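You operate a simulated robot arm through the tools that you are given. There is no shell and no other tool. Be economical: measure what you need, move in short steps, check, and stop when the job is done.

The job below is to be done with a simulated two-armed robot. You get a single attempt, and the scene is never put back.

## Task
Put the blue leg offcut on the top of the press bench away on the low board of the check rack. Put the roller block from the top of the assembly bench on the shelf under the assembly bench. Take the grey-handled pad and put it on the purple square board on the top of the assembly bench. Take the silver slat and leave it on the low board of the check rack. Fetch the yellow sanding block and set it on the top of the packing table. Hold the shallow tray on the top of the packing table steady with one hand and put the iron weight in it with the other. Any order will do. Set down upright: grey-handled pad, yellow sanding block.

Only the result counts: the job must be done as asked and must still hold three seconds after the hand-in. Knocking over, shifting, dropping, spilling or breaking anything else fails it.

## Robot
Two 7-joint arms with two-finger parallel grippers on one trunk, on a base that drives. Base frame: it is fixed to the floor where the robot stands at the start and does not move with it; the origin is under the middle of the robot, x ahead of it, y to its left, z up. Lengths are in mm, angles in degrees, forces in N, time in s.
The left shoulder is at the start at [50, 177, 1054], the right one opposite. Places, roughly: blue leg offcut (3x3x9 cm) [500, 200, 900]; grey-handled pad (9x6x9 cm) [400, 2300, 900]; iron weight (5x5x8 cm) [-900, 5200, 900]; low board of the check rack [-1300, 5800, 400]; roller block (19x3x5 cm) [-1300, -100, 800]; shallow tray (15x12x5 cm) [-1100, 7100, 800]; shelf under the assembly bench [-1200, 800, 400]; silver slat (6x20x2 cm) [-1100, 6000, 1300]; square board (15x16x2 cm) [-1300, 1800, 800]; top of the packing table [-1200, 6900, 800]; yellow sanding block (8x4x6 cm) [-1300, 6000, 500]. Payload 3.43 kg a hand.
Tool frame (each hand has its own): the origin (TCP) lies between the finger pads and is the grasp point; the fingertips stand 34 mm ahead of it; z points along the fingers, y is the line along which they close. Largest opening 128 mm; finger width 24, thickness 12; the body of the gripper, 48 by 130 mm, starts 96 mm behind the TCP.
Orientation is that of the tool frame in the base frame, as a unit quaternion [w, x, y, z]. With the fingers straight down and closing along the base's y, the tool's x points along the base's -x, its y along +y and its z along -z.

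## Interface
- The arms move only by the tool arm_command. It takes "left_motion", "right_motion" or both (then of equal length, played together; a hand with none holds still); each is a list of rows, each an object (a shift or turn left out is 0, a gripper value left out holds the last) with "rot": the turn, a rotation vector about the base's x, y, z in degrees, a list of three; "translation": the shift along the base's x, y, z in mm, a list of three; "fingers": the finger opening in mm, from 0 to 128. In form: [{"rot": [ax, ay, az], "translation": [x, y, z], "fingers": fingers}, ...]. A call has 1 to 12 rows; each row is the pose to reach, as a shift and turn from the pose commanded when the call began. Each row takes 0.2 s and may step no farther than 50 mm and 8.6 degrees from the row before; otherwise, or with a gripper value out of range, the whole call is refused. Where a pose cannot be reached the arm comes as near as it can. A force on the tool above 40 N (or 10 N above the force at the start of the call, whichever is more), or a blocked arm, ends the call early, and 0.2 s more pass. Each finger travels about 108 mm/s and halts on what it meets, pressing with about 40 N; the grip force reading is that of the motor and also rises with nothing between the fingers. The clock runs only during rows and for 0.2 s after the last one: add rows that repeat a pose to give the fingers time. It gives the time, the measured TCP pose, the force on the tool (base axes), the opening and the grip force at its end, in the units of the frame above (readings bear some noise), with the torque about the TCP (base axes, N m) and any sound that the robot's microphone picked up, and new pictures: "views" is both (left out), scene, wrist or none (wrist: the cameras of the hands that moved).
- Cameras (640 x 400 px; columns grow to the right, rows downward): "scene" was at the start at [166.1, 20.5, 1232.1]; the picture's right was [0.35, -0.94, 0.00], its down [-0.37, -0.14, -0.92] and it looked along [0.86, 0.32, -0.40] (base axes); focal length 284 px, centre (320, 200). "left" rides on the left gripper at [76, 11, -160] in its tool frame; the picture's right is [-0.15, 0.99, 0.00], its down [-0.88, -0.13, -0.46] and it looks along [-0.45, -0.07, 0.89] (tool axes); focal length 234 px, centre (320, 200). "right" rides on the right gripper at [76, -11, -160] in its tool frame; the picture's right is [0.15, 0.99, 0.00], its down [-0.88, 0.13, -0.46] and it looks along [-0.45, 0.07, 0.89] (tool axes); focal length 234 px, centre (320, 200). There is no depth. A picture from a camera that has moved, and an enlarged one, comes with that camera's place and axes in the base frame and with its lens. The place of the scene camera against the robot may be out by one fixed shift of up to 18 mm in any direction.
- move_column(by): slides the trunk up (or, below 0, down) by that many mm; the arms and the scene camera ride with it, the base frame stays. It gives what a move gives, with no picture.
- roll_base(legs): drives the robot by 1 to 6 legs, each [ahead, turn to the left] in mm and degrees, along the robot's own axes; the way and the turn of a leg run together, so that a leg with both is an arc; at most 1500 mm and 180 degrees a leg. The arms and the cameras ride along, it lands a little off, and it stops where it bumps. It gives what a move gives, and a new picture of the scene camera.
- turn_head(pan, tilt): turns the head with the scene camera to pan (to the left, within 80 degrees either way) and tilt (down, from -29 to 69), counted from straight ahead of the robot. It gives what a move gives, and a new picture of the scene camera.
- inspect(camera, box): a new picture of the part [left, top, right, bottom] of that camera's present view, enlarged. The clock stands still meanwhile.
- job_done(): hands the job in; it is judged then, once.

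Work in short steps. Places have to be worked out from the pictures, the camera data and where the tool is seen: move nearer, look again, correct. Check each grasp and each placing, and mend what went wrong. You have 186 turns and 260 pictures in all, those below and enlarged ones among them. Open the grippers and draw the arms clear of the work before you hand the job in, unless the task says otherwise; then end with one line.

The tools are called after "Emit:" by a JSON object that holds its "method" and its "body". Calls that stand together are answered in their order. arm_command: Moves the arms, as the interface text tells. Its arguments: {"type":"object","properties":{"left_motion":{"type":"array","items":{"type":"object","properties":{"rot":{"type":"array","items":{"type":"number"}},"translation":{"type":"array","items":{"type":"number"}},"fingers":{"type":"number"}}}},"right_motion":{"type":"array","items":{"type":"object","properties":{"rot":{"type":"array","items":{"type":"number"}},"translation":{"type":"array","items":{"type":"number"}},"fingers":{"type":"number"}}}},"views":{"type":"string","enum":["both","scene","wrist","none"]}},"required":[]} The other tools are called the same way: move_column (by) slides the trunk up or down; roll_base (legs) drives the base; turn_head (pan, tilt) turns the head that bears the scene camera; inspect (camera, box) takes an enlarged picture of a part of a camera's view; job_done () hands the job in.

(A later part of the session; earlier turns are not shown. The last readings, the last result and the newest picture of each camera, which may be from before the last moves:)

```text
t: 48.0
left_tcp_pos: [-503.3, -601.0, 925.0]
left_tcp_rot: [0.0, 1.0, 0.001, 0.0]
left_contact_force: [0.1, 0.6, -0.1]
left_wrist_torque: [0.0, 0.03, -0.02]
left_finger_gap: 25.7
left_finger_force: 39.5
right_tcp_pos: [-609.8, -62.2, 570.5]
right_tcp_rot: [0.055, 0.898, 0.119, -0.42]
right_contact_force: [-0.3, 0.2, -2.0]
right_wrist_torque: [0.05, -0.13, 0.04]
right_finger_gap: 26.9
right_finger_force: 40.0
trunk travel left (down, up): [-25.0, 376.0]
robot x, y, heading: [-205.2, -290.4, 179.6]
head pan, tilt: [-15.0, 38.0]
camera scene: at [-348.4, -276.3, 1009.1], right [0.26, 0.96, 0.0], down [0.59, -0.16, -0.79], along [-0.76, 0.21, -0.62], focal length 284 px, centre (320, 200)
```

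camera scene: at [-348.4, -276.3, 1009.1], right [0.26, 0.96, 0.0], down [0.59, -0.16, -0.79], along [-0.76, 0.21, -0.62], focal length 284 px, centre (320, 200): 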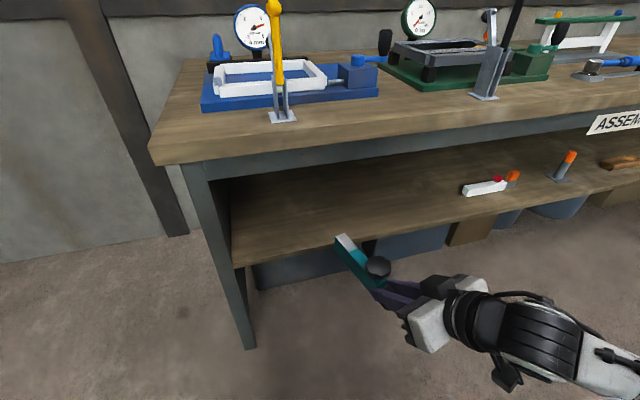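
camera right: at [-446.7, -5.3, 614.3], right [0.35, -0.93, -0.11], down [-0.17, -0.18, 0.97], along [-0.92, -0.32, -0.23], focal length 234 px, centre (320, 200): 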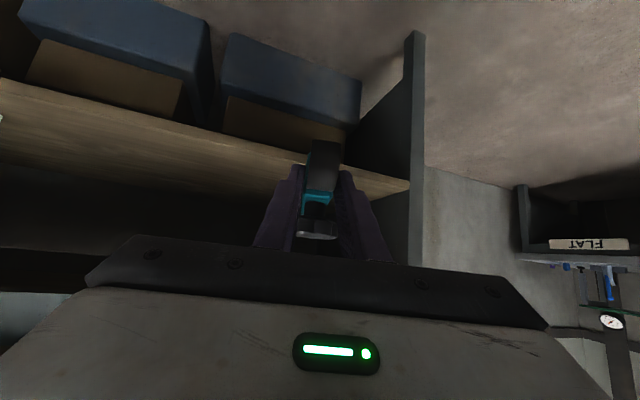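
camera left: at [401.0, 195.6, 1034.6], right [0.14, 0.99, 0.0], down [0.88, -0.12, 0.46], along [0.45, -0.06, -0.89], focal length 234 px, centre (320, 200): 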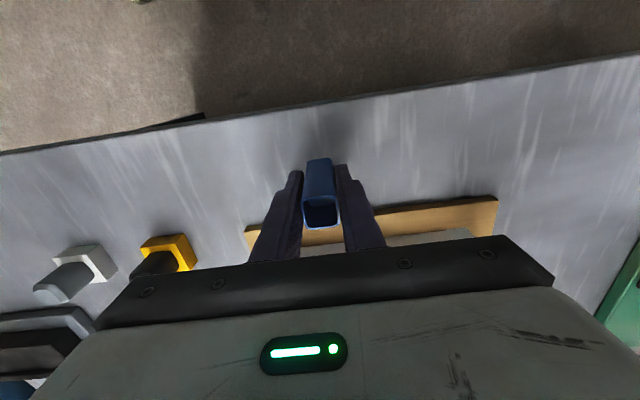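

Both cameras put the shelf top at z≈475 with its front edge at x≈-823, and that stretch is clear. I'll slide the block in above the shelf at z≈560.

Emit:
{"method": "arm_command", "body": {"right_motion": [{"translation": [-45, 0, 0]}, {"translation": [-90, 0, -5]}, {"translation": [-135, 0, -10]}, {"translation": [-180, 0, -10]}, {"translation": [-225, 0, -10]}, {"translation": [-265, 0, -10]}, {"translation": [-305, 0, -15]}, {"translation": [-305, 0, -15]}], "views": "both"}}

```text
t: 49.8
left_tcp_pos: [-502.3, -601.2, 923.7]
left_tcp_rot: [0.0, 1.0, 0.001, 0.0]
left_contact_force: [0.2, -0.6, -0.6]
left_wrist_torque: [0.0, -0.01, 0.03]
left_finger_gap: 25.8
left_finger_force: 40.2
right_tcp_pos: [-913.1, -60.8, 556.6]
right_tcp_rot: [0.056, 0.898, 0.119, -0.42]
right_contact_force: [-0.1, -0.3, -3.1]
right_wrist_torque: [0.04, -0.16, 0.0]
right_finger_gap: 26.7
right_finger_force: 40.1
trunk travel left (down, up): [-25.0, 376.0]
robot x, y, heading: [-202.8, -287.4, 179.7]
head pan, tilt: [-15.0, 38.0]
camera scene: at [-348.5, -276.3, 1009.1], right [0.26, 0.96, 0.0], down [0.59, -0.16, -0.79], along [-0.76, 0.21, -0.62], focal length 284 px, centre (320, 200)
camera right: at [-749.6, -5.8, 600.8], right [0.35, -0.93, -0.11], down [-0.17, -0.18, 0.97], along [-0.92, -0.32, -0.23], focal length 234 px, centre (320, 200)
```

scene: 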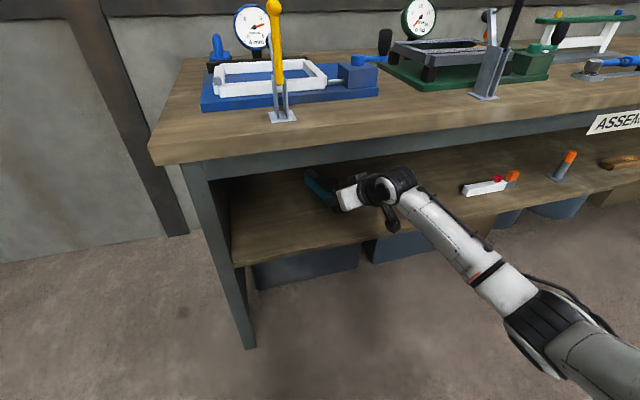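
right: 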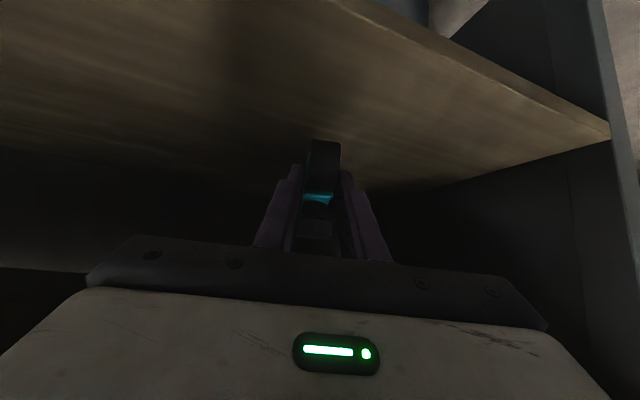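

I'm inside the opening with the block about 40 mm above the shelf. I'll lower it gently.

Emit:
{"method": "arm_command", "body": {"right_motion": [{"translation": [0, 0, -20]}, {"translation": [0, 0, -30]}, {"translation": [0, 0, -34]}, {"translation": [0, 0, -34]}], "views": "wrist"}}

```text
t: 50.8
left_tcp_pos: [-503.1, -600.6, 925.0]
left_tcp_rot: [0.0, 1.0, 0.001, 0.0]
left_contact_force: [-0.8, 0.8, -1.3]
left_wrist_torque: [0.03, -0.01, 0.0]
left_finger_gap: 25.6
left_finger_force: 39.9
right_tcp_pos: [-911.1, -62.5, 522.6]
right_tcp_rot: [0.056, 0.898, 0.119, -0.419]
right_contact_force: [0.2, 0.5, -2.9]
right_wrist_torque: [0.07, -0.14, -0.01]
right_finger_gap: 26.5
right_finger_force: 40.0
trunk travel left (down, up): [-25.0, 376.0]
robot x, y, heading: [-202.5, -287.5, 179.9]
head pan, tilt: [-15.0, 38.0]
camera right: at [-748.7, -6.1, 566.7], right [0.35, -0.93, -0.11], down [-0.17, -0.18, 0.97], along [-0.92, -0.32, -0.23], focal length 234 px, centre (320, 200)
```

right: 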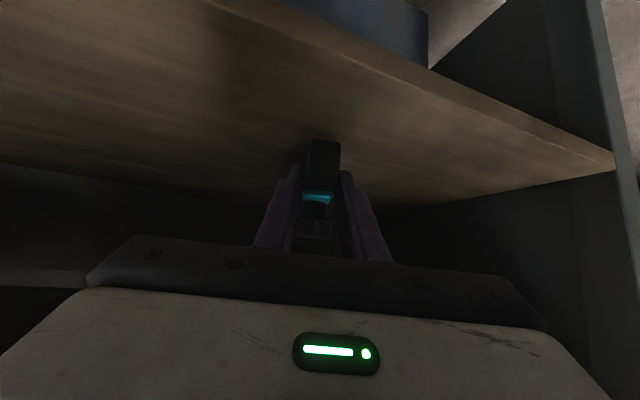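

No contact yet. I'll keep lowering in small increments and watch the force.

Emit:
{"method": "arm_command", "body": {"right_motion": [{"translation": [0, 0, -8]}, {"translation": [0, 0, -16]}, {"translation": [0, 0, -22]}, {"translation": [0, 0, -22]}], "views": "wrist"}}

```text
t: 51.8
left_tcp_pos: [-504.5, -601.5, 924.6]
left_tcp_rot: [0.0, 1.0, 0.0, 0.0]
left_contact_force: [0.4, 1.2, -0.3]
left_wrist_torque: [-0.05, 0.02, 0.01]
left_finger_gap: 25.5
left_finger_force: 40.3
right_tcp_pos: [-911.5, -61.3, 499.4]
right_tcp_rot: [0.056, 0.898, 0.119, -0.42]
right_contact_force: [-0.2, 0.8, -3.1]
right_wrist_torque: [0.05, -0.19, -0.03]
right_finger_gap: 26.8
right_finger_force: 40.0
trunk travel left (down, up): [-25.0, 376.0]
robot x, y, heading: [-204.1, -284.8, 179.9]
head pan, tilt: [-15.0, 38.0]
camera right: at [-748.7, -5.5, 544.9], right [0.35, -0.93, -0.11], down [-0.17, -0.18, 0.97], along [-0.92, -0.32, -0.23], focal length 234 px, centre (320, 200)
```

right: 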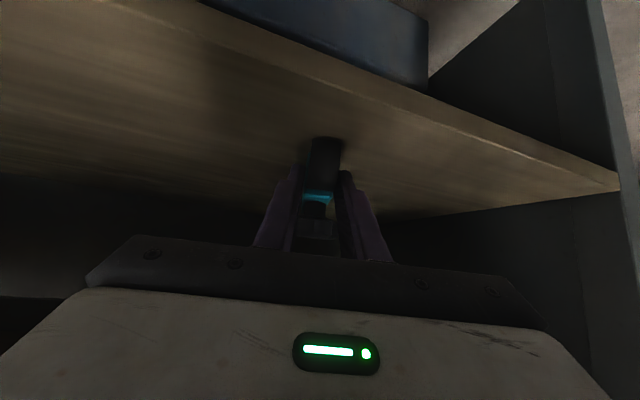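

The views now agree on a shelf top of z≈440 and an edge at x≈-859. I'll go 20 mm deeper and keep lowering.

Emit:
{"method": "arm_command", "body": {"right_motion": [{"translation": [-20, 0, -8]}, {"translation": [-20, 0, -13]}, {"translation": [-20, 0, -17]}, {"translation": [-20, 0, -20]}, {"translation": [-20, 0, -20]}], "views": "wrist"}}

```text
t: 53.0
left_tcp_pos: [-501.2, -601.3, 925.3]
left_tcp_rot: [0.0, 1.0, 0.0, -0.003]
left_contact_force: [-0.4, 0.6, -0.7]
left_wrist_torque: [0.01, 0.02, -0.03]
left_finger_gap: 25.6
left_finger_force: 40.0
right_tcp_pos: [-936.9, -63.6, 495.2]
right_tcp_rot: [0.054, 0.893, 0.119, -0.431]
right_contact_force: [7.3, 0.8, 34.4]
right_wrist_torque: [-0.13, -0.04, -0.03]
right_finger_gap: 26.6
right_finger_force: 39.9
trunk travel left (down, up): [-25.0, 376.0]
robot x, y, heading: [-204.4, -290.3, 179.8]
head pan, tilt: [-15.0, 38.0]
camera right: at [-772.1, -7.0, 535.0], right [0.35, -0.93, -0.12], down [-0.15, -0.18, 0.97], along [-0.93, -0.32, -0.2], focal length 234 px, centre (320, 200)
```

right: 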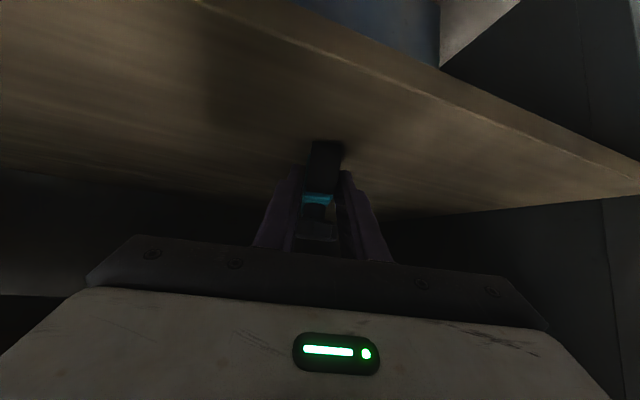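

Contact reached at 34 N. I'll ease up about 13 mm to relieve the force and see where it sits before opening.

Emit:
{"method": "arm_command", "body": {"right_motion": [{"translation": [0, 0, 7]}, {"translation": [0, 0, 11]}, {"translation": [0, 0, 11]}], "views": "none"}}

```text
t: 53.8
left_tcp_pos: [-501.9, -600.8, 923.8]
left_tcp_rot: [0.0, 1.0, 0.001, -0.001]
left_contact_force: [0.2, 0.6, -0.9]
left_wrist_torque: [0.02, 0.02, -0.01]
left_finger_gap: 25.7
left_finger_force: 40.1
right_tcp_pos: [-933.7, -62.3, 494.4]
right_tcp_rot: [0.056, 0.897, 0.12, -0.422]
right_contact_force: [-5.2, -1.3, 10.3]
right_wrist_torque: [-0.36, 1.19, 0.13]
right_finger_gap: 26.6
right_finger_force: 39.7
trunk travel left (down, up): [-25.0, 376.0]
robot x, y, heading: [-204.7, -290.1, 179.5]
head pan, tilt: [-15.0, 38.0]
```

There's a light contact of 10 N. I'll open the fingers and back out along the approach.

Emit:
{"method": "arm_command", "body": {"right_motion": [{"fingers": 40}, {"fingers": 70}, {"fingers": 70}, {"translation": [22, 6, 16]}, {"translation": [50, 13, 37]}, {"translation": [80, 20, 50]}, {"translation": [115, 25, 55]}, {"translation": [115, 25, 55]}], "views": "both"}}

```text
t: 55.6
left_tcp_pos: [-502.3, -600.9, 925.3]
left_tcp_rot: [0.0, 1.0, 0.0, -0.001]
left_contact_force: [0.0, -0.4, -0.5]
left_wrist_torque: [0.04, -0.03, 0.02]
left_finger_gap: 26.1
left_finger_force: 40.1
right_tcp_pos: [-817.2, -38.0, 546.1]
right_tcp_rot: [0.056, 0.898, 0.119, -0.42]
right_contact_force: [-0.2, -0.5, 0.0]
right_wrist_torque: [-0.01, 0.0, 0.01]
right_finger_gap: 69.8
right_finger_force: 0.3
trunk travel left (down, up): [-25.0, 376.0]
robot x, y, heading: [-205.9, -289.0, 180.1]
head pan, tilt: [-15.0, 38.0]
camera scene: at [-348.2, -276.3, 1009.1], right [0.26, 0.96, 0.0], down [0.59, -0.16, -0.79], along [-0.76, 0.21, -0.62], focal length 284 px, centre (320, 200)
camera right: at [-653.9, 18.1, 591.5], right [0.35, -0.93, -0.11], down [-0.17, -0.18, 0.97], along [-0.92, -0.32, -0.23], focal length 234 px, centre (320, 200)
```

scene: 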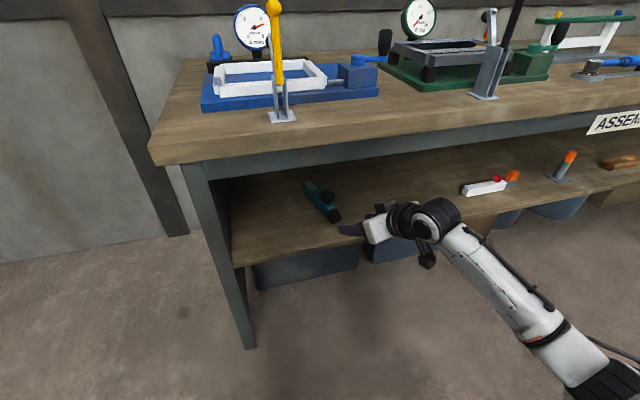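
right: 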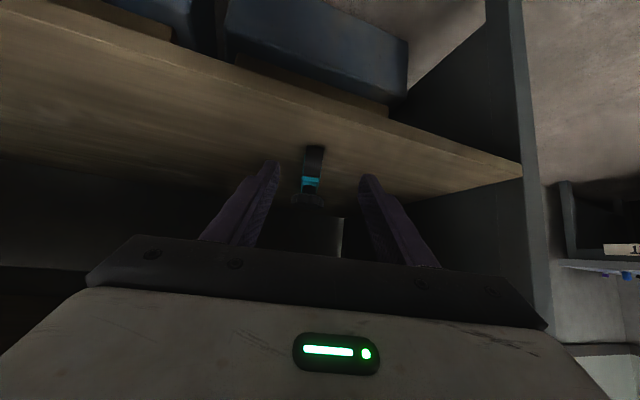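

The roller block rests on the shelf. I'll back the right hand out, then raise and return it to pointing down.

Emit:
{"method": "arm_command", "body": {"right_motion": [{"translation": [45, 0, 0]}, {"translation": [90, 0, 0]}, {"translation": [135, 0, 0]}, {"translation": [175, 5, 15]}, {"translation": [200, 10, 50], "rot": [0.94, -7.1, -2]}, {"translation": [215, 15, 90], "rot": [1.87, -14.2, -4.0]}, {"translation": [225, 15, 135], "rot": [2.81, -21.3, -6]}, {"translation": [230, 15, 180], "rot": [3.74, -28.4, -8]}, {"translation": [230, 15, 225], "rot": [4.68, -35.5, -10]}, {"translation": [230, 15, 270], "rot": [5.61, -42.6, -12]}, {"translation": [230, 15, 315], "rot": [6.55, -49.7, -14]}, {"translation": [230, 15, 315], "rot": [6.55, -49.7, -14]}], "views": "none"}}

Emit:
{"method": "move_column", "body": {"by": 200}}

```text
t: 58.2
left_tcp_pos: [-504.1, -601.4, 924.6]
left_tcp_rot: [0.0, 1.0, 0.001, 0.0]
left_contact_force: [0.9, 0.4, -0.6]
left_wrist_torque: [0.01, 0.0, 0.02]
left_finger_gap: 25.6
left_finger_force: 39.8
right_tcp_pos: [-590.5, -20.1, 860.7]
right_tcp_rot: [0.0, 1.0, 0.001, 0.001]
right_contact_force: [-0.1, -0.7, 0.1]
right_wrist_torque: [-0.03, 0.02, 0.01]
right_finger_gap: 69.9
right_finger_force: 0.1
right hand out of reach, approached as far as the arm can: row 6
trunk travel left (down, up): [-25.0, 376.0]
robot x, y, heading: [-206.0, -284.9, 179.8]
head pan, tilt: [-15.0, 38.0]
```

```text
t: 60.4
left_tcp_pos: [-502.8, -601.4, 1124.7]
left_tcp_rot: [0.0, 1.0, 0.001, 0.001]
left_contact_force: [0.2, 0.5, -1.2]
left_wrist_torque: [0.02, -0.03, -0.01]
left_finger_gap: 25.7
left_finger_force: 40.2
right_tcp_pos: [-589.2, -21.7, 1060.7]
right_tcp_rot: [0.0, 1.0, 0.001, -0.001]
right_contact_force: [-0.4, 0.2, 1.3]
right_wrist_torque: [-0.02, -0.02, 0.0]
right_finger_gap: 70.0
right_finger_force: 0.1
trunk travel left (down, up): [-225.0, 176.0]
robot x, y, heading: [-205.6, -288.9, 179.8]
head pan, tilt: [-15.0, 38.0]
```

Next is the pad. I'll drive up the aisle to y≈2400 and turn to face +x.

Emit:
{"method": "roll_base", "body": {"legs": [[0, -90], [1350, 0], [1340, 0], [0, -90]]}}

Emit:
{"method": "turn_head", "body": {"pan": -10, "tilt": 25}}

```text
t: 81.1
left_tcp_pos: [69.4, 2728.3, 1124.8]
left_tcp_rot: [0.001, -0.015, 1.0, 0.0]
left_contact_force: [0.5, -0.2, -0.1]
left_wrist_torque: [-0.01, 0.01, 0.0]
left_finger_gap: 25.6
left_finger_force: 39.7
right_tcp_pos: [172.8, 2150.0, 1061.4]
right_tcp_rot: [0.001, -0.015, 1.0, 0.0]
right_contact_force: [-0.2, -0.4, 0.0]
right_wrist_torque: [-0.01, 0.0, 0.01]
right_finger_gap: 69.9
right_finger_force: 0.1
trunk travel left (down, up): [-225.0, 176.0]
robot x, y, heading: [-221.7, 2404.4, 1.3]
head pan, tilt: [-15.0, 38.0]
camera scene: at [-57.3, 2375.0, 1209.1], right [-0.24, -0.97, 0.0], down [-0.6, 0.15, -0.79], along [0.77, -0.19, -0.62], focal length 284 px, centre (320, 200)
```

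scene: 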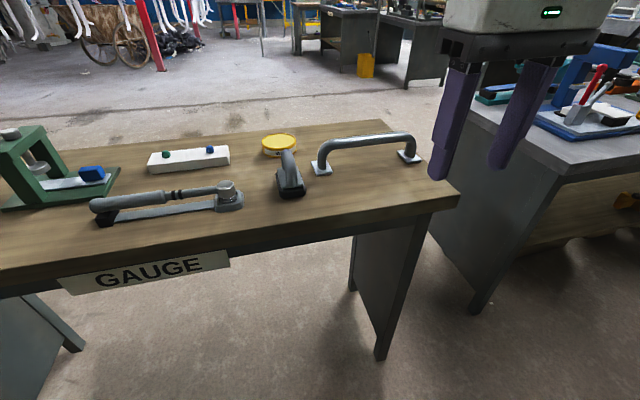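

```text
t: 81.8
left_tcp_pos: [68.5, 2727.0, 1125.3]
left_tcp_rot: [0.001, -0.015, 1.0, 0.0]
left_contact_force: [0.6, 0.1, 0.1]
left_wrist_torque: [-0.03, -0.04, -0.03]
left_finger_gap: 25.6
left_finger_force: 39.8
right_tcp_pos: [171.7, 2148.8, 1061.8]
right_tcp_rot: [0.001, -0.015, 1.0, 0.0]
right_contact_force: [0.3, -0.4, -0.4]
right_wrist_torque: [0.01, 0.04, 0.03]
right_finger_gap: 70.1
right_finger_force: 0.1
trunk travel left (down, up): [-225.0, 176.0]
robot x, y, heading: [-219.7, 2407.8, 1.2]
head pan, tilt: [-10.0, 25.0]
camera scene: at [-50.1, 2381.6, 1229.4], right [-0.15, -0.99, 0.0], down [-0.42, 0.06, -0.91], along [0.9, -0.14, -0.42], focal length 284 px, centre (320, 200)
```

scene: 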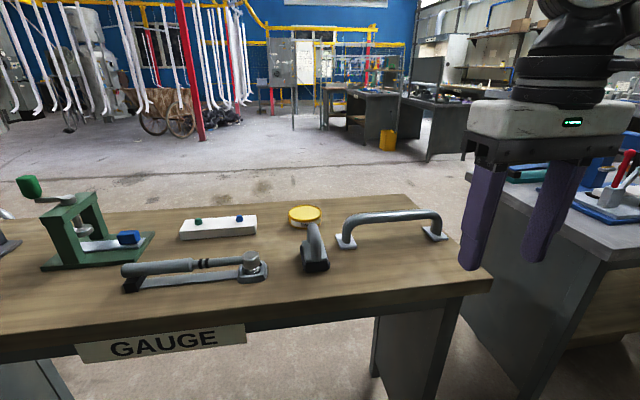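

The grey-handled pad is the black-based item at about (314,250). I'll zoom in on it.

Emit:
{"method": "inspect", "body": {"camera": "scene", "box": [250, 190, 410, 290]}}

```text
4.00 times, centred on (330, 240) of scene
camera zoom: at [-50.1, 2381.6, 1229.4], right [-0.15, -0.99, 0.0], down [-0.42, 0.06, -0.91], along [0.9, -0.14, -0.42], focal length 1135 px, centre (280, 40)
```

zoom: 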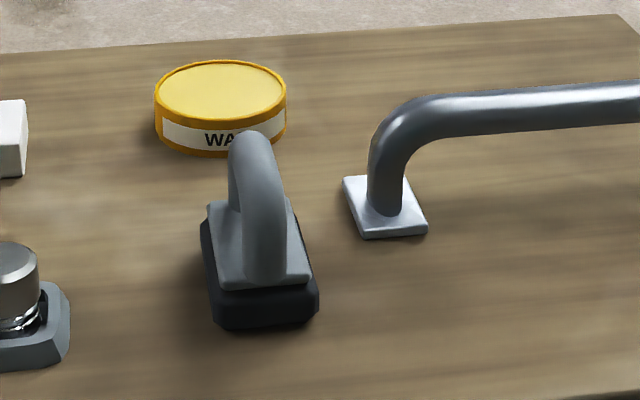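

The pad's handle runs along x at about [505,2308]. I'll drive forward 230 mm and move the right hand above it to look.

Emit:
{"method": "roll_base", "body": {"legs": [[230, -1]]}}

Emit:
{"method": "arm_command", "body": {"right_motion": [{"translation": [20, 35, 0]}, {"translation": [45, 75, 0]}, {"translation": [70, 115, 0]}, {"translation": [90, 150, -10]}, {"translation": [90, 150, -10]}], "views": "both"}}

```text
t: 83.6
left_tcp_pos: [305.5, 2725.8, 1124.2]
left_tcp_rot: [0.0, -0.007, 1.0, 0.001]
left_contact_force: [-0.1, -0.1, -0.9]
left_wrist_torque: [0.02, 0.04, 0.0]
left_finger_gap: 25.6
left_finger_force: 39.9
right_tcp_pos: [397.8, 2146.0, 1061.3]
right_tcp_rot: [0.001, -0.006, 1.0, 0.001]
right_contact_force: [1.7, -0.7, 0.4]
right_wrist_torque: [0.03, 0.01, 0.01]
right_finger_gap: 70.0
right_finger_force: 0.1
trunk travel left (down, up): [-225.0, 176.0]
robot x, y, heading: [9.9, 2410.7, 0.5]
head pan, tilt: [-10.0, 25.0]
camera scene: at [180.3, 2382.3, 1229.4], right [-0.17, -0.99, 0.0], down [-0.42, 0.07, -0.91], along [0.89, -0.15, -0.42], focal length 284 px, centre (320, 200)
```

scene: 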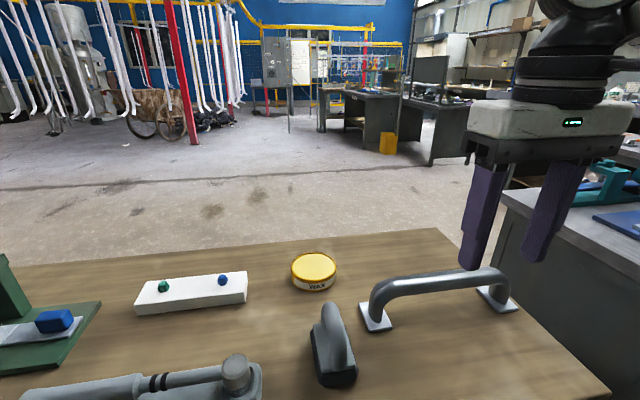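

```text
t: 84.8
left_tcp_pos: [305.2, 2724.5, 1125.3]
left_tcp_rot: [0.001, -0.007, 1.0, 0.0]
left_contact_force: [0.2, 0.7, -1.3]
left_wrist_torque: [0.0, -0.04, -0.04]
left_finger_gap: 25.7
left_finger_force: 39.9
right_tcp_pos: [487.4, 2296.7, 1050.2]
right_tcp_rot: [0.0, -0.006, 1.0, 0.0]
right_contact_force: [0.0, 1.3, 0.1]
right_wrist_torque: [-0.02, 0.0, 0.01]
right_finger_gap: 70.0
right_finger_force: 0.1
trunk travel left (down, up): [-225.0, 176.0]
robot x, y, heading: [9.0, 2409.8, 0.4]
head pan, tilt: [-10.0, 25.0]
camera scene: at [179.7, 2382.1, 1229.5], right [-0.17, -0.99, 0.0], down [-0.42, 0.07, -0.91], along [0.89, -0.15, -0.42], focal length 284 px, centre (320, 200)
camera right: at [413.4, 2284.8, 1210.1], right [-0.16, 0.99, 0.0], down [0.88, 0.14, 0.46], along [0.45, 0.07, -0.89], focal length 234 px, centre (320, 200)
```

scene: 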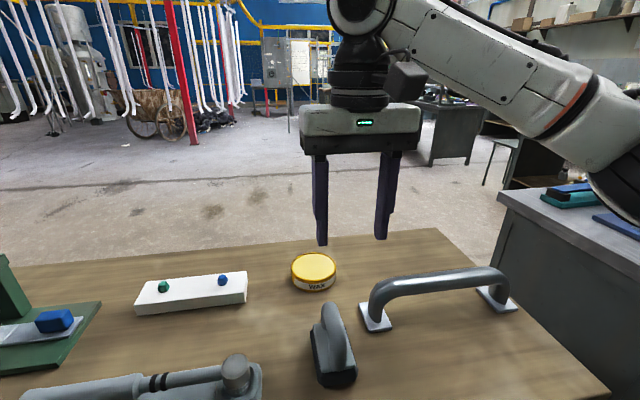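
right: 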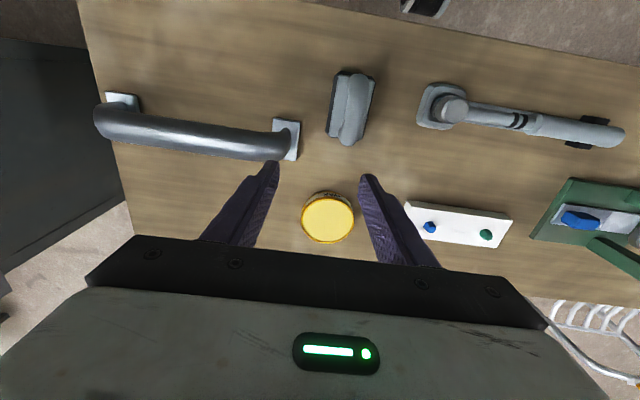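

Triangulating puts the handle's top at about [436,2323,948], with the table at z≈858. I'll move above it at z≈1000 and look again.

Emit:
{"method": "arm_command", "body": {"right_motion": [{"translation": [-25, 13, -10]}, {"translation": [-51, 26, -30]}, {"translation": [-51, 26, -45]}, {"translation": [-51, 26, -45]}], "views": "both"}}

```text
t: 85.8
left_tcp_pos: [305.1, 2725.5, 1124.5]
left_tcp_rot: [0.002, -0.005, 1.0, 0.0]
left_contact_force: [-0.3, 0.3, -0.8]
left_wrist_torque: [0.02, 0.01, 0.05]
left_finger_gap: 25.9
left_finger_force: 39.9
right_tcp_pos: [436.9, 2323.7, 1005.3]
right_tcp_rot: [0.001, -0.006, 1.0, 0.0]
right_contact_force: [1.2, 0.0, -0.2]
right_wrist_torque: [-0.01, 0.01, 0.0]
right_finger_gap: 70.0
right_finger_force: 0.0
trunk travel left (down, up): [-225.0, 176.0]
robot x, y, heading: [6.3, 2407.6, 0.5]
head pan, tilt: [-10.0, 25.0]
camera scene: at [179.8, 2382.3, 1229.5], right [-0.17, -0.99, 0.0], down [-0.42, 0.07, -0.91], along [0.89, -0.15, -0.42], focal length 284 px, centre (320, 200)
camera right: at [362.3, 2311.0, 1165.9], right [-0.16, 0.99, 0.0], down [0.88, 0.14, 0.46], along [0.45, 0.07, -0.89], focal length 234 px, centre (320, 200)
```

scene: 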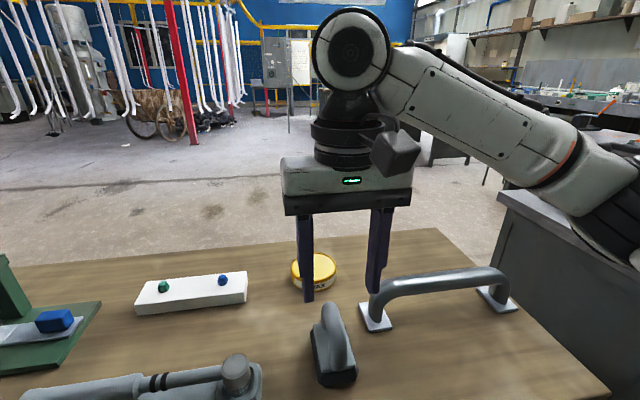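
right: 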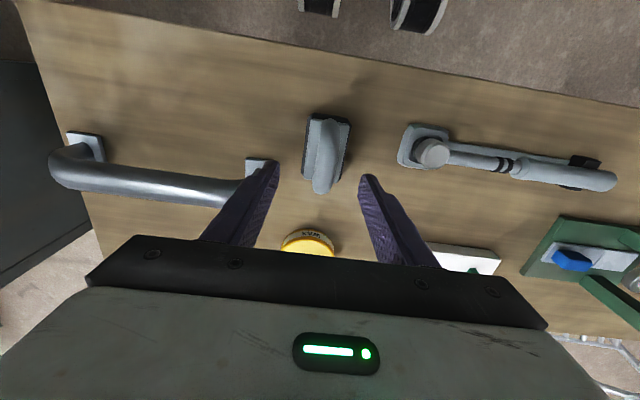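

Handle centre is about [432,2322], with its top at 925–945. I'll descend to z≈950 with the fingers straddling it and check.

Emit:
{"method": "arm_command", "body": {"right_motion": [{"translation": [-4, -2, -30]}, {"translation": [-4, -2, -58]}, {"translation": [-4, -2, -58]}], "views": "both"}}

```text
t: 86.6
left_tcp_pos: [304.8, 2725.3, 1125.1]
left_tcp_rot: [0.001, -0.006, 1.0, 0.0]
left_contact_force: [0.1, 0.0, -0.8]
left_wrist_torque: [0.01, 0.0, -0.03]
left_finger_gap: 25.6
left_finger_force: 40.0
right_tcp_pos: [433.4, 2320.3, 948.4]
right_tcp_rot: [0.001, -0.005, 1.0, 0.0]
right_contact_force: [0.5, -1.1, -1.3]
right_wrist_torque: [0.01, 0.02, -0.03]
right_finger_gap: 69.9
right_finger_force: 0.0
trunk travel left (down, up): [-225.0, 176.0]
robot x, y, heading: [10.0, 2406.7, 0.3]
head pan, tilt: [-10.0, 25.0]
camera scene: at [179.8, 2382.3, 1229.5], right [-0.17, -0.99, 0.0], down [-0.42, 0.07, -0.91], along [0.89, -0.15, -0.42], focal length 284 px, centre (320, 200)
camera right: at [357.9, 2308.8, 1107.6], right [-0.16, 0.99, 0.0], down [0.88, 0.14, 0.46], along [0.45, 0.07, -0.89], focal length 234 px, centre (320, 200)
```

scene: 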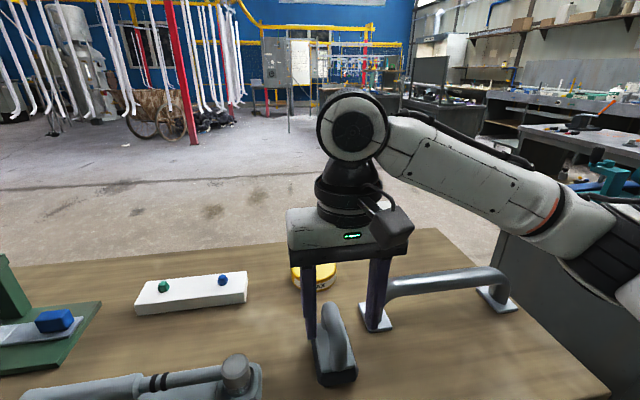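
right: 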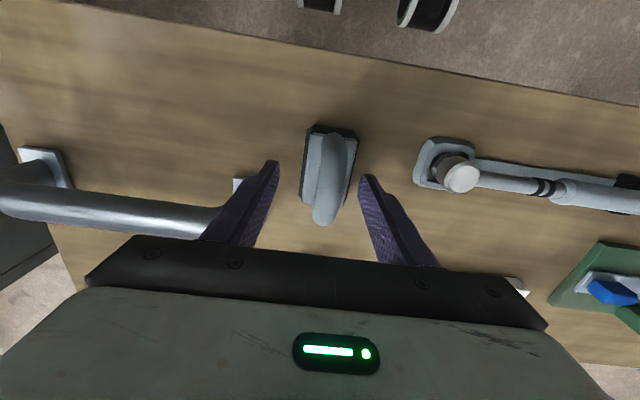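

The handle is nearly centred, offset about +7 mm in y. I'll descend 28 mm and close on it.

Emit:
{"method": "arm_command", "body": {"right_motion": [{"translation": [3, 7, -15]}, {"translation": [3, 7, -26]}, {"translation": [3, 7, -26], "fingers": 40}, {"translation": [3, 7, -26], "fingers": 10}, {"translation": [3, 7, -26], "fingers": 10}, {"translation": [3, 7, -26], "fingers": 10}], "views": "both"}}

```text
t: 88.0
left_tcp_pos: [304.7, 2724.4, 1123.9]
left_tcp_rot: [0.0, -0.006, 1.0, 0.0]
left_contact_force: [-0.5, 0.4, -1.2]
left_wrist_torque: [0.02, 0.03, 0.01]
left_finger_gap: 25.8
left_finger_force: 40.0
right_tcp_pos: [436.1, 2326.4, 922.7]
right_tcp_rot: [0.001, -0.007, 1.0, 0.0]
right_contact_force: [0.1, 0.6, -0.2]
right_wrist_torque: [0.02, -0.04, 0.04]
right_finger_gap: 21.5
right_finger_force: 39.9
trunk travel left (down, up): [-225.0, 176.0]
robot x, y, heading: [11.1, 2406.7, 0.4]
head pan, tilt: [-10.0, 25.0]
camera scene: at [179.8, 2382.4, 1229.5], right [-0.17, -0.99, 0.0], down [-0.42, 0.07, -0.91], along [0.89, -0.15, -0.42], focal length 284 px, centre (320, 200)
camera right: at [361.2, 2315.8, 1081.7], right [-0.16, 0.99, 0.0], down [0.88, 0.14, 0.46], along [0.45, 0.07, -0.89], focal length 234 px, centre (320, 200)
```

scene: 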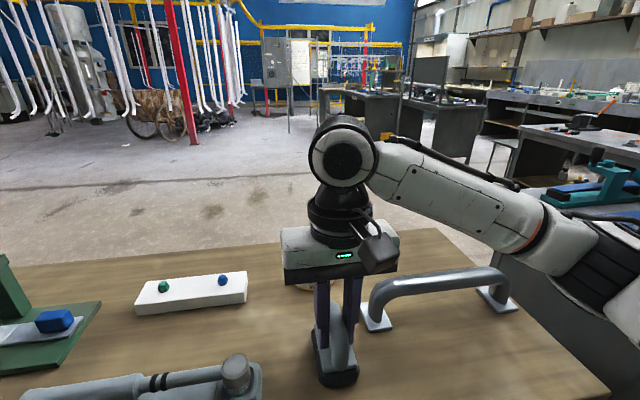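
right: 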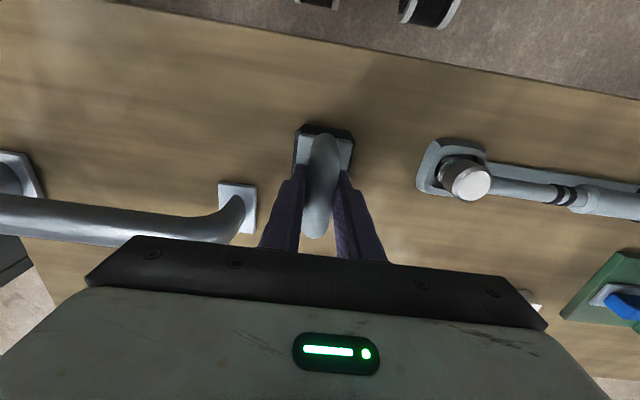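

Gripped at 21.5 mm on the handle. I'll lift it straight up 130 mm.

Emit:
{"method": "arm_command", "body": {"right_motion": [{"translation": [0, 0, 10]}, {"translation": [0, 0, 40]}, {"translation": [0, 0, 85]}, {"translation": [0, 0, 130]}, {"translation": [0, 0, 130]}], "views": "both"}}

```text
t: 89.2
left_tcp_pos: [304.7, 2725.8, 1124.8]
left_tcp_rot: [0.001, -0.006, 1.0, 0.001]
left_contact_force: [-0.1, 0.4, -0.9]
left_wrist_torque: [0.02, -0.01, 0.02]
left_finger_gap: 25.8
left_finger_force: 40.1
right_tcp_pos: [435.9, 2327.1, 1052.9]
right_tcp_rot: [0.001, -0.006, 1.0, 0.0]
right_contact_force: [0.6, 0.0, -1.0]
right_wrist_torque: [-0.04, 0.0, -0.03]
right_finger_gap: 22.2
right_finger_force: 39.9
trunk travel left (down, up): [-225.0, 176.0]
robot x, y, heading: [12.1, 2411.7, 0.4]
head pan, tilt: [-10.0, 25.0]
camera scene: at [180.0, 2382.2, 1229.4], right [-0.17, -0.99, 0.0], down [-0.42, 0.07, -0.91], along [0.89, -0.15, -0.42], focal length 284 px, centre (320, 200)
camera right: at [361.8, 2316.3, 1212.7], right [-0.16, 0.99, 0.0], down [0.88, 0.14, 0.46], along [0.45, 0.07, -0.89], focal length 234 px, centre (320, 200)
```

scene: 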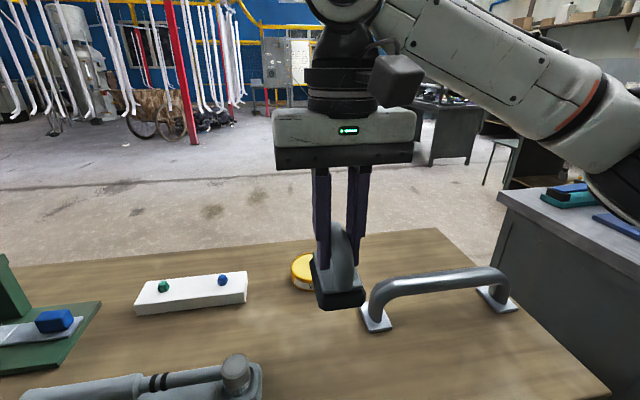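
right: 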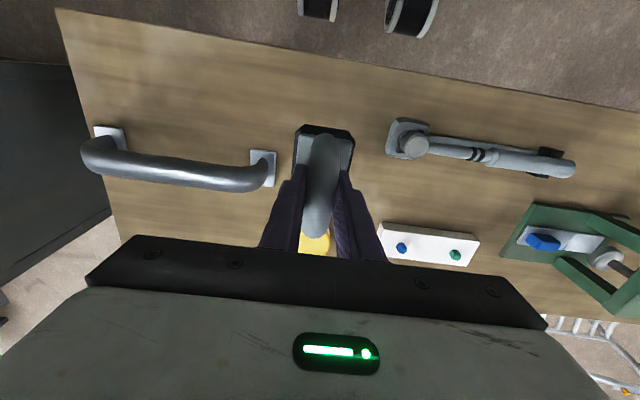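

The pad is held level. I'll back into the aisle and turn around to view the far end of the assembly bench.

Emit:
{"method": "arm_command", "body": {"right_motion": [{"translation": [0, 0, 30]}, {"translation": [-40, -20, 40]}, {"translation": [-80, -50, 40]}, {"translation": [-110, -85, 40]}, {"translation": [-110, -85, 40]}], "views": "none"}}

Emit:
{"method": "roll_base", "body": {"legs": [[-300, 0], [0, 180]]}}

Emit:
{"method": "turn_head", "body": {"pan": 25, "tilt": 25}}

```text
t: 90.4
left_tcp_pos: [304.8, 2726.2, 1125.5]
left_tcp_rot: [0.001, -0.006, 1.0, -0.001]
left_contact_force: [0.4, 1.0, -1.4]
left_wrist_torque: [0.02, -0.03, 0.01]
left_finger_gap: 25.6
left_finger_force: 40.2
right_tcp_pos: [327.0, 2243.5, 1093.6]
right_tcp_rot: [0.001, -0.006, 1.0, 0.0]
right_contact_force: [0.2, -0.5, -1.1]
right_wrist_torque: [0.02, 0.01, 0.01]
right_finger_gap: 21.7
right_finger_force: 39.9
trunk travel left (down, up): [-225.0, 176.0]
robot x, y, heading: [10.5, 2407.1, 0.4]
head pan, tilt: [-10.0, 25.0]
```

```text
t: 99.8
left_tcp_pos: [-569.8, 2077.8, 1124.5]
left_tcp_rot: [0.001, 1.0, 0.027, -0.001]
left_contact_force: [0.1, 0.1, -0.8]
left_wrist_torque: [0.01, 0.02, 0.02]
left_finger_gap: 25.6
left_finger_force: 40.4
right_tcp_pos: [-613.7, 2557.8, 1092.2]
right_tcp_rot: [0.001, 1.0, 0.028, -0.001]
right_contact_force: [0.5, -0.8, -0.8]
right_wrist_torque: [0.01, 0.0, -0.02]
right_finger_gap: 21.5
right_finger_force: 40.0
trunk travel left (down, up): [-225.0, 176.0]
robot x, y, heading: [-288.4, 2410.3, -177.4]
head pan, tilt: [-10.0, 25.0]
camera scene: at [-441.3, 2403.1, 1229.5], right [0.12, 0.99, 0.0], down [0.42, -0.05, -0.91], along [-0.9, 0.11, -0.42], focal length 284 px, centre (320, 200)
```

scene: 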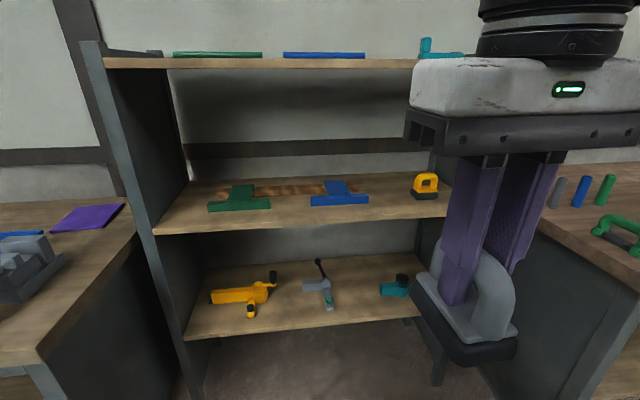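

```text
t: 100.9
left_tcp_pos: [-570.4, 2077.1, 1125.0]
left_tcp_rot: [0.0, 1.0, 0.027, -0.001]
left_contact_force: [-1.2, -0.1, -0.2]
left_wrist_torque: [0.03, -0.01, 0.03]
left_finger_gap: 26.0
left_finger_force: 39.8
right_tcp_pos: [-614.4, 2559.9, 1092.5]
right_tcp_rot: [0.0, 1.0, 0.027, -0.001]
right_contact_force: [0.4, -0.2, -0.8]
right_wrist_torque: [-0.01, -0.03, 0.0]
right_finger_gap: 21.9
right_finger_force: 40.0
trunk travel left (down, up): [-225.0, 176.0]
robot x, y, heading: [-287.3, 2407.4, -177.1]
head pan, tilt: [25.0, 25.0]
camera scene: at [-431.3, 2348.7, 1229.5], right [-0.47, 0.88, 0.0], down [0.37, 0.2, -0.91], along [-0.8, -0.42, -0.42], focal length 284 px, centre (320, 200)
```

scene: 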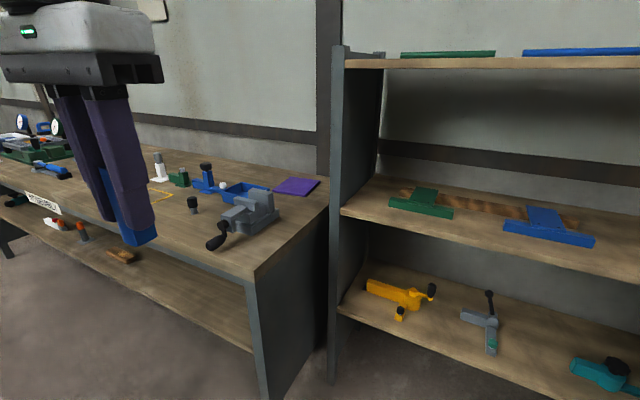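

The purple board is at about [-1290,1790] at the back of the assembly bench, and the rack beside it blocks the end, so I'll work from the front. I'll shift so the right shoulder faces it and raise the trunk for reach.

Emit:
{"method": "roll_base", "body": {"legs": [[0, 87], [795, 0], [0, -90], [270, 0]]}}

Emit:
{"method": "turn_head", "body": {"pan": -15, "tilt": 28}}

```text
t: 114.2
left_tcp_pos: [-864.1, 1299.2, 1124.7]
left_tcp_rot: [0.0, 1.0, 0.001, -0.001]
left_contact_force: [-0.6, 0.6, -0.6]
left_wrist_torque: [0.0, -0.02, -0.02]
left_finger_gap: 25.5
left_finger_force: 39.9
right_tcp_pos: [-881.1, 1782.7, 1091.3]
right_tcp_rot: [-0.001, 1.0, 0.0, -0.001]
right_contact_force: [-0.8, 0.1, 0.0]
right_wrist_torque: [0.01, -0.02, -0.01]
right_finger_gap: 21.5
right_finger_force: 40.1
trunk travel left (down, up): [-225.0, 176.0]
robot x, y, heading: [-562.8, 1614.1, 180.1]
head pan, tilt: [25.0, 25.0]
camera scene: at [-709.6, 1562.7, 1229.4], right [-0.42, 0.91, 0.0], down [0.38, 0.18, -0.91], along [-0.82, -0.38, -0.42], focal length 284 px, centre (320, 200)
```

scene: 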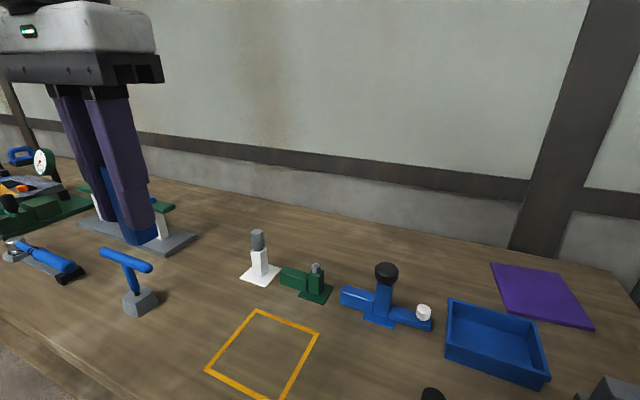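

```text
t: 115.2
left_tcp_pos: [-862.9, 1299.4, 1124.1]
left_tcp_rot: [-0.001, 1.0, 0.001, 0.0]
left_contact_force: [-0.2, -0.2, -0.5]
left_wrist_torque: [-0.03, -0.01, 0.01]
left_finger_gap: 25.4
left_finger_force: 39.9
right_tcp_pos: [-880.2, 1782.1, 1092.9]
right_tcp_rot: [0.0, 1.0, 0.0, -0.001]
right_contact_force: [1.0, -0.3, -0.5]
right_wrist_torque: [0.01, -0.01, 0.04]
right_finger_gap: 21.9
right_finger_force: 39.9
trunk travel left (down, up): [-225.0, 176.0]
robot x, y, heading: [-561.5, 1614.6, 180.1]
head pan, tilt: [-15.0, 28.0]
camera scene: at [-713.5, 1625.2, 1224.7], right [0.26, 0.96, 0.0], down [0.45, -0.12, -0.88], along [-0.85, 0.23, -0.47], focal length 284 px, centre (320, 200)
```

scene: 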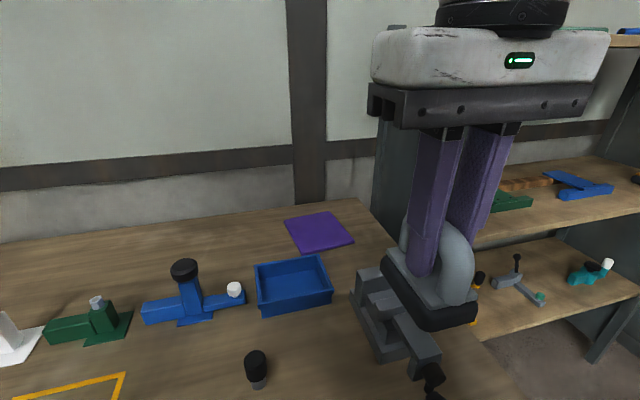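

The board centre is about [-1287,1778]. I'll raise the trunk 100 mm and extend the right hand level over the board at z≈1000.

Emit:
{"method": "move_column", "body": {"by": 100}}

Emit:
{"method": "arm_command", "body": {"right_motion": [{"translation": [-30, 0, -30]}, {"translation": [-65, 0, -60]}, {"translation": [-100, 0, -90]}, {"translation": [-140, 0, -115]}, {"translation": [-180, 0, -140]}, {"translation": [-220, 0, -160]}, {"translation": [-260, 0, -180]}, {"translation": [-300, 0, -190]}, {"translation": [-340, -3, -195]}, {"translation": [-375, -3, -195]}, {"translation": [-396, -3, -195]}, {"translation": [-396, -3, -195]}], "views": "both"}}

```text
t: 116.5
left_tcp_pos: [-864.1, 1299.5, 1226.0]
left_tcp_rot: [-0.001, 1.0, 0.001, -0.001]
left_contact_force: [0.2, 0.1, -1.4]
left_wrist_torque: [-0.03, -0.01, -0.02]
left_finger_gap: 25.3
left_finger_force: 40.1
right_tcp_pos: [-881.7, 1782.6, 1193.4]
right_tcp_rot: [0.0, 1.0, 0.001, -0.001]
right_contact_force: [-0.3, -0.1, -1.5]
right_wrist_torque: [0.01, -0.01, 0.0]
right_finger_gap: 21.9
right_finger_force: 40.0
trunk travel left (down, up): [-325.0, 76.0]
robot x, y, heading: [-564.1, 1614.6, 180.0]
head pan, tilt: [-15.0, 28.0]
```

```text
t: 119.2
left_tcp_pos: [-863.9, 1299.4, 1225.6]
left_tcp_rot: [0.0, 1.0, 0.001, 0.0]
left_contact_force: [-0.1, 0.2, -0.1]
left_wrist_torque: [0.02, 0.01, 0.03]
left_finger_gap: 25.5
left_finger_force: 40.5
right_tcp_pos: [-1217.6, 1785.4, 995.2]
right_tcp_rot: [-0.001, 1.0, 0.001, -0.002]
right_contact_force: [0.8, -0.1, -1.4]
right_wrist_torque: [0.0, -0.01, 0.02]
right_finger_gap: 21.8
right_finger_force: 40.2
right hand out of reach, approached as far as the arm can: row 9, 10, 11, 12
trunk travel left (down, up): [-325.0, 76.0]
robot x, y, heading: [-563.1, 1611.4, 179.6]
head pan, tilt: [-15.0, 28.0]
camera scene: at [-713.6, 1625.5, 1324.6], right [0.26, 0.96, 0.0], down [0.45, -0.12, -0.88], along [-0.85, 0.23, -0.47], focal length 284 px, centre (320, 200)
camera right: at [-1139.0, 1797.7, 1155.2], right [0.15, -0.99, 0.0], down [-0.88, -0.13, 0.46], along [-0.45, -0.07, -0.89], focal length 234 px, centre (320, 200)
```

scene: 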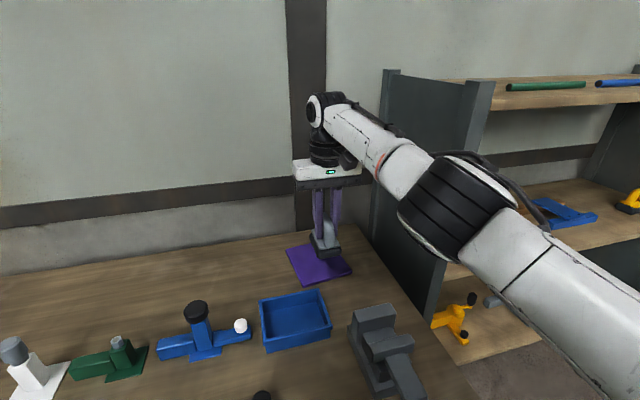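
right: 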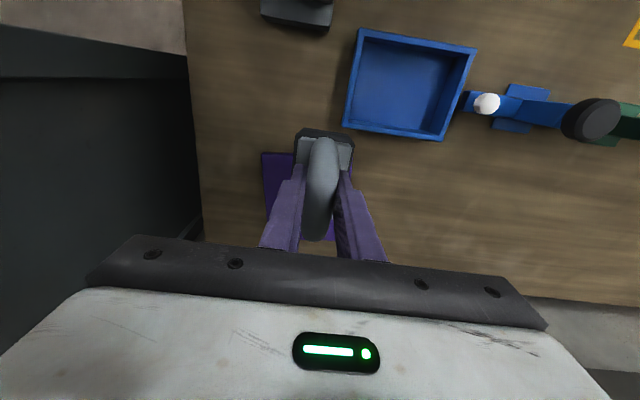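

The arm is at full stretch at x=-1217, and the wrist view puts the board centre at about [-1300,1796]. I'll creep the base forward 60 mm, keeping clear of the bench.

Emit:
{"method": "roll_base", "body": {"legs": [[60, 0]]}}

Emit:
{"method": "arm_command", "body": {"right_motion": [{"translation": [0, 6, -20]}, {"translation": [0, 12, -45]}, {"translation": [0, 12, -45]}], "views": "both"}}

```text
t: 120.1
left_tcp_pos: [-924.3, 1300.6, 1224.0]
left_tcp_rot: [0.001, 1.0, 0.001, 0.0]
left_contact_force: [-0.3, -0.8, -1.1]
left_wrist_torque: [0.01, -0.05, -0.02]
left_finger_gap: 25.5
left_finger_force: 40.2
right_tcp_pos: [-1277.4, 1785.6, 995.1]
right_tcp_rot: [0.0, 1.0, 0.001, -0.001]
right_contact_force: [-0.4, 0.1, -1.3]
right_wrist_torque: [0.01, -0.02, 0.03]
right_finger_gap: 21.6
right_finger_force: 40.0
trunk travel left (down, up): [-325.0, 76.0]
robot x, y, heading: [-624.4, 1612.3, 179.7]
head pan, tilt: [-15.0, 28.0]
camera scene: at [-774.6, 1625.5, 1324.5], right [0.26, 0.96, 0.0], down [0.45, -0.12, -0.88], along [-0.85, 0.23, -0.47], focal length 284 px, centre (320, 200)
```

scene: 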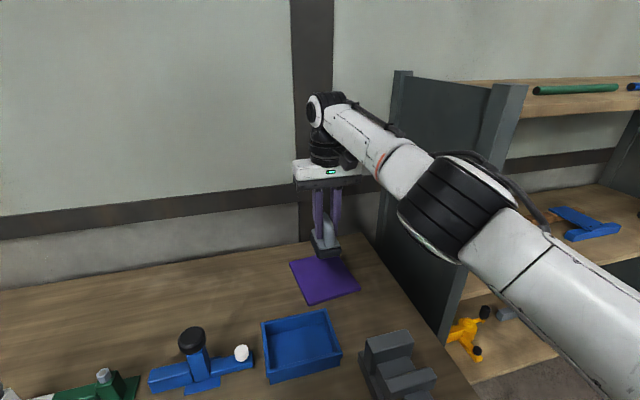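

```text
t: 120.9
left_tcp_pos: [-923.9, 1299.7, 1225.2]
left_tcp_rot: [0.0, 1.0, 0.001, -0.001]
left_contact_force: [0.2, -0.1, -1.9]
left_wrist_torque: [-0.01, -0.02, 0.01]
left_finger_gap: 25.7
left_finger_force: 39.6
right_tcp_pos: [-1276.7, 1799.7, 950.2]
right_tcp_rot: [0.001, 1.0, 0.001, -0.001]
right_contact_force: [-0.1, 0.0, -0.4]
right_wrist_torque: [0.03, -0.03, -0.01]
right_finger_gap: 21.9
right_finger_force: 39.7
trunk travel left (down, up): [-325.0, 76.0]
robot x, y, heading: [-625.5, 1613.3, 180.1]
head pan, tilt: [-15.0, 28.0]
camera scene: at [-773.6, 1625.4, 1324.7], right [0.26, 0.96, 0.0], down [0.45, -0.12, -0.88], along [-0.85, 0.23, -0.47], focal length 284 px, centre (320, 200)
camera right: at [-1199.4, 1809.6, 1110.7], right [0.15, -0.99, 0.0], down [-0.88, -0.13, 0.46], along [-0.45, -0.07, -0.89], focal length 234 px, centre (320, 200)
```

scene: 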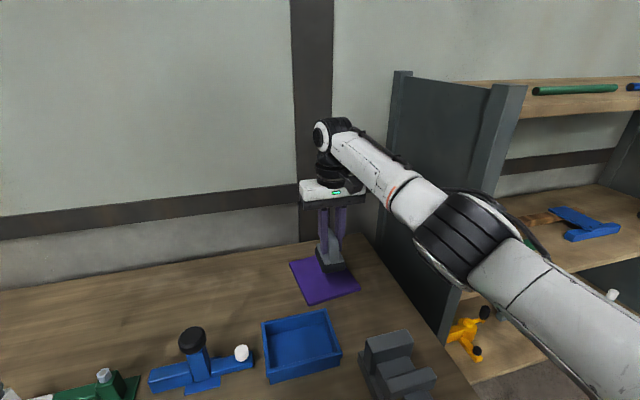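
right: 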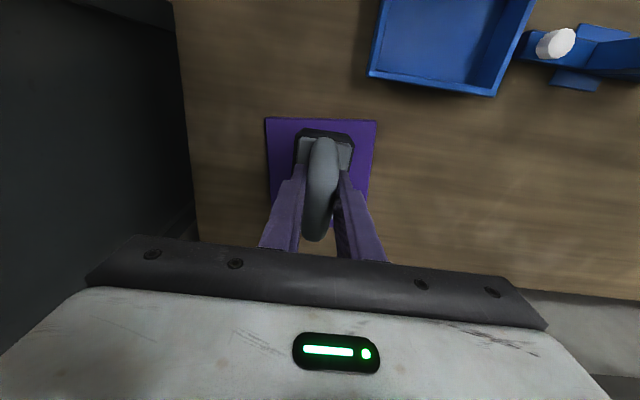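

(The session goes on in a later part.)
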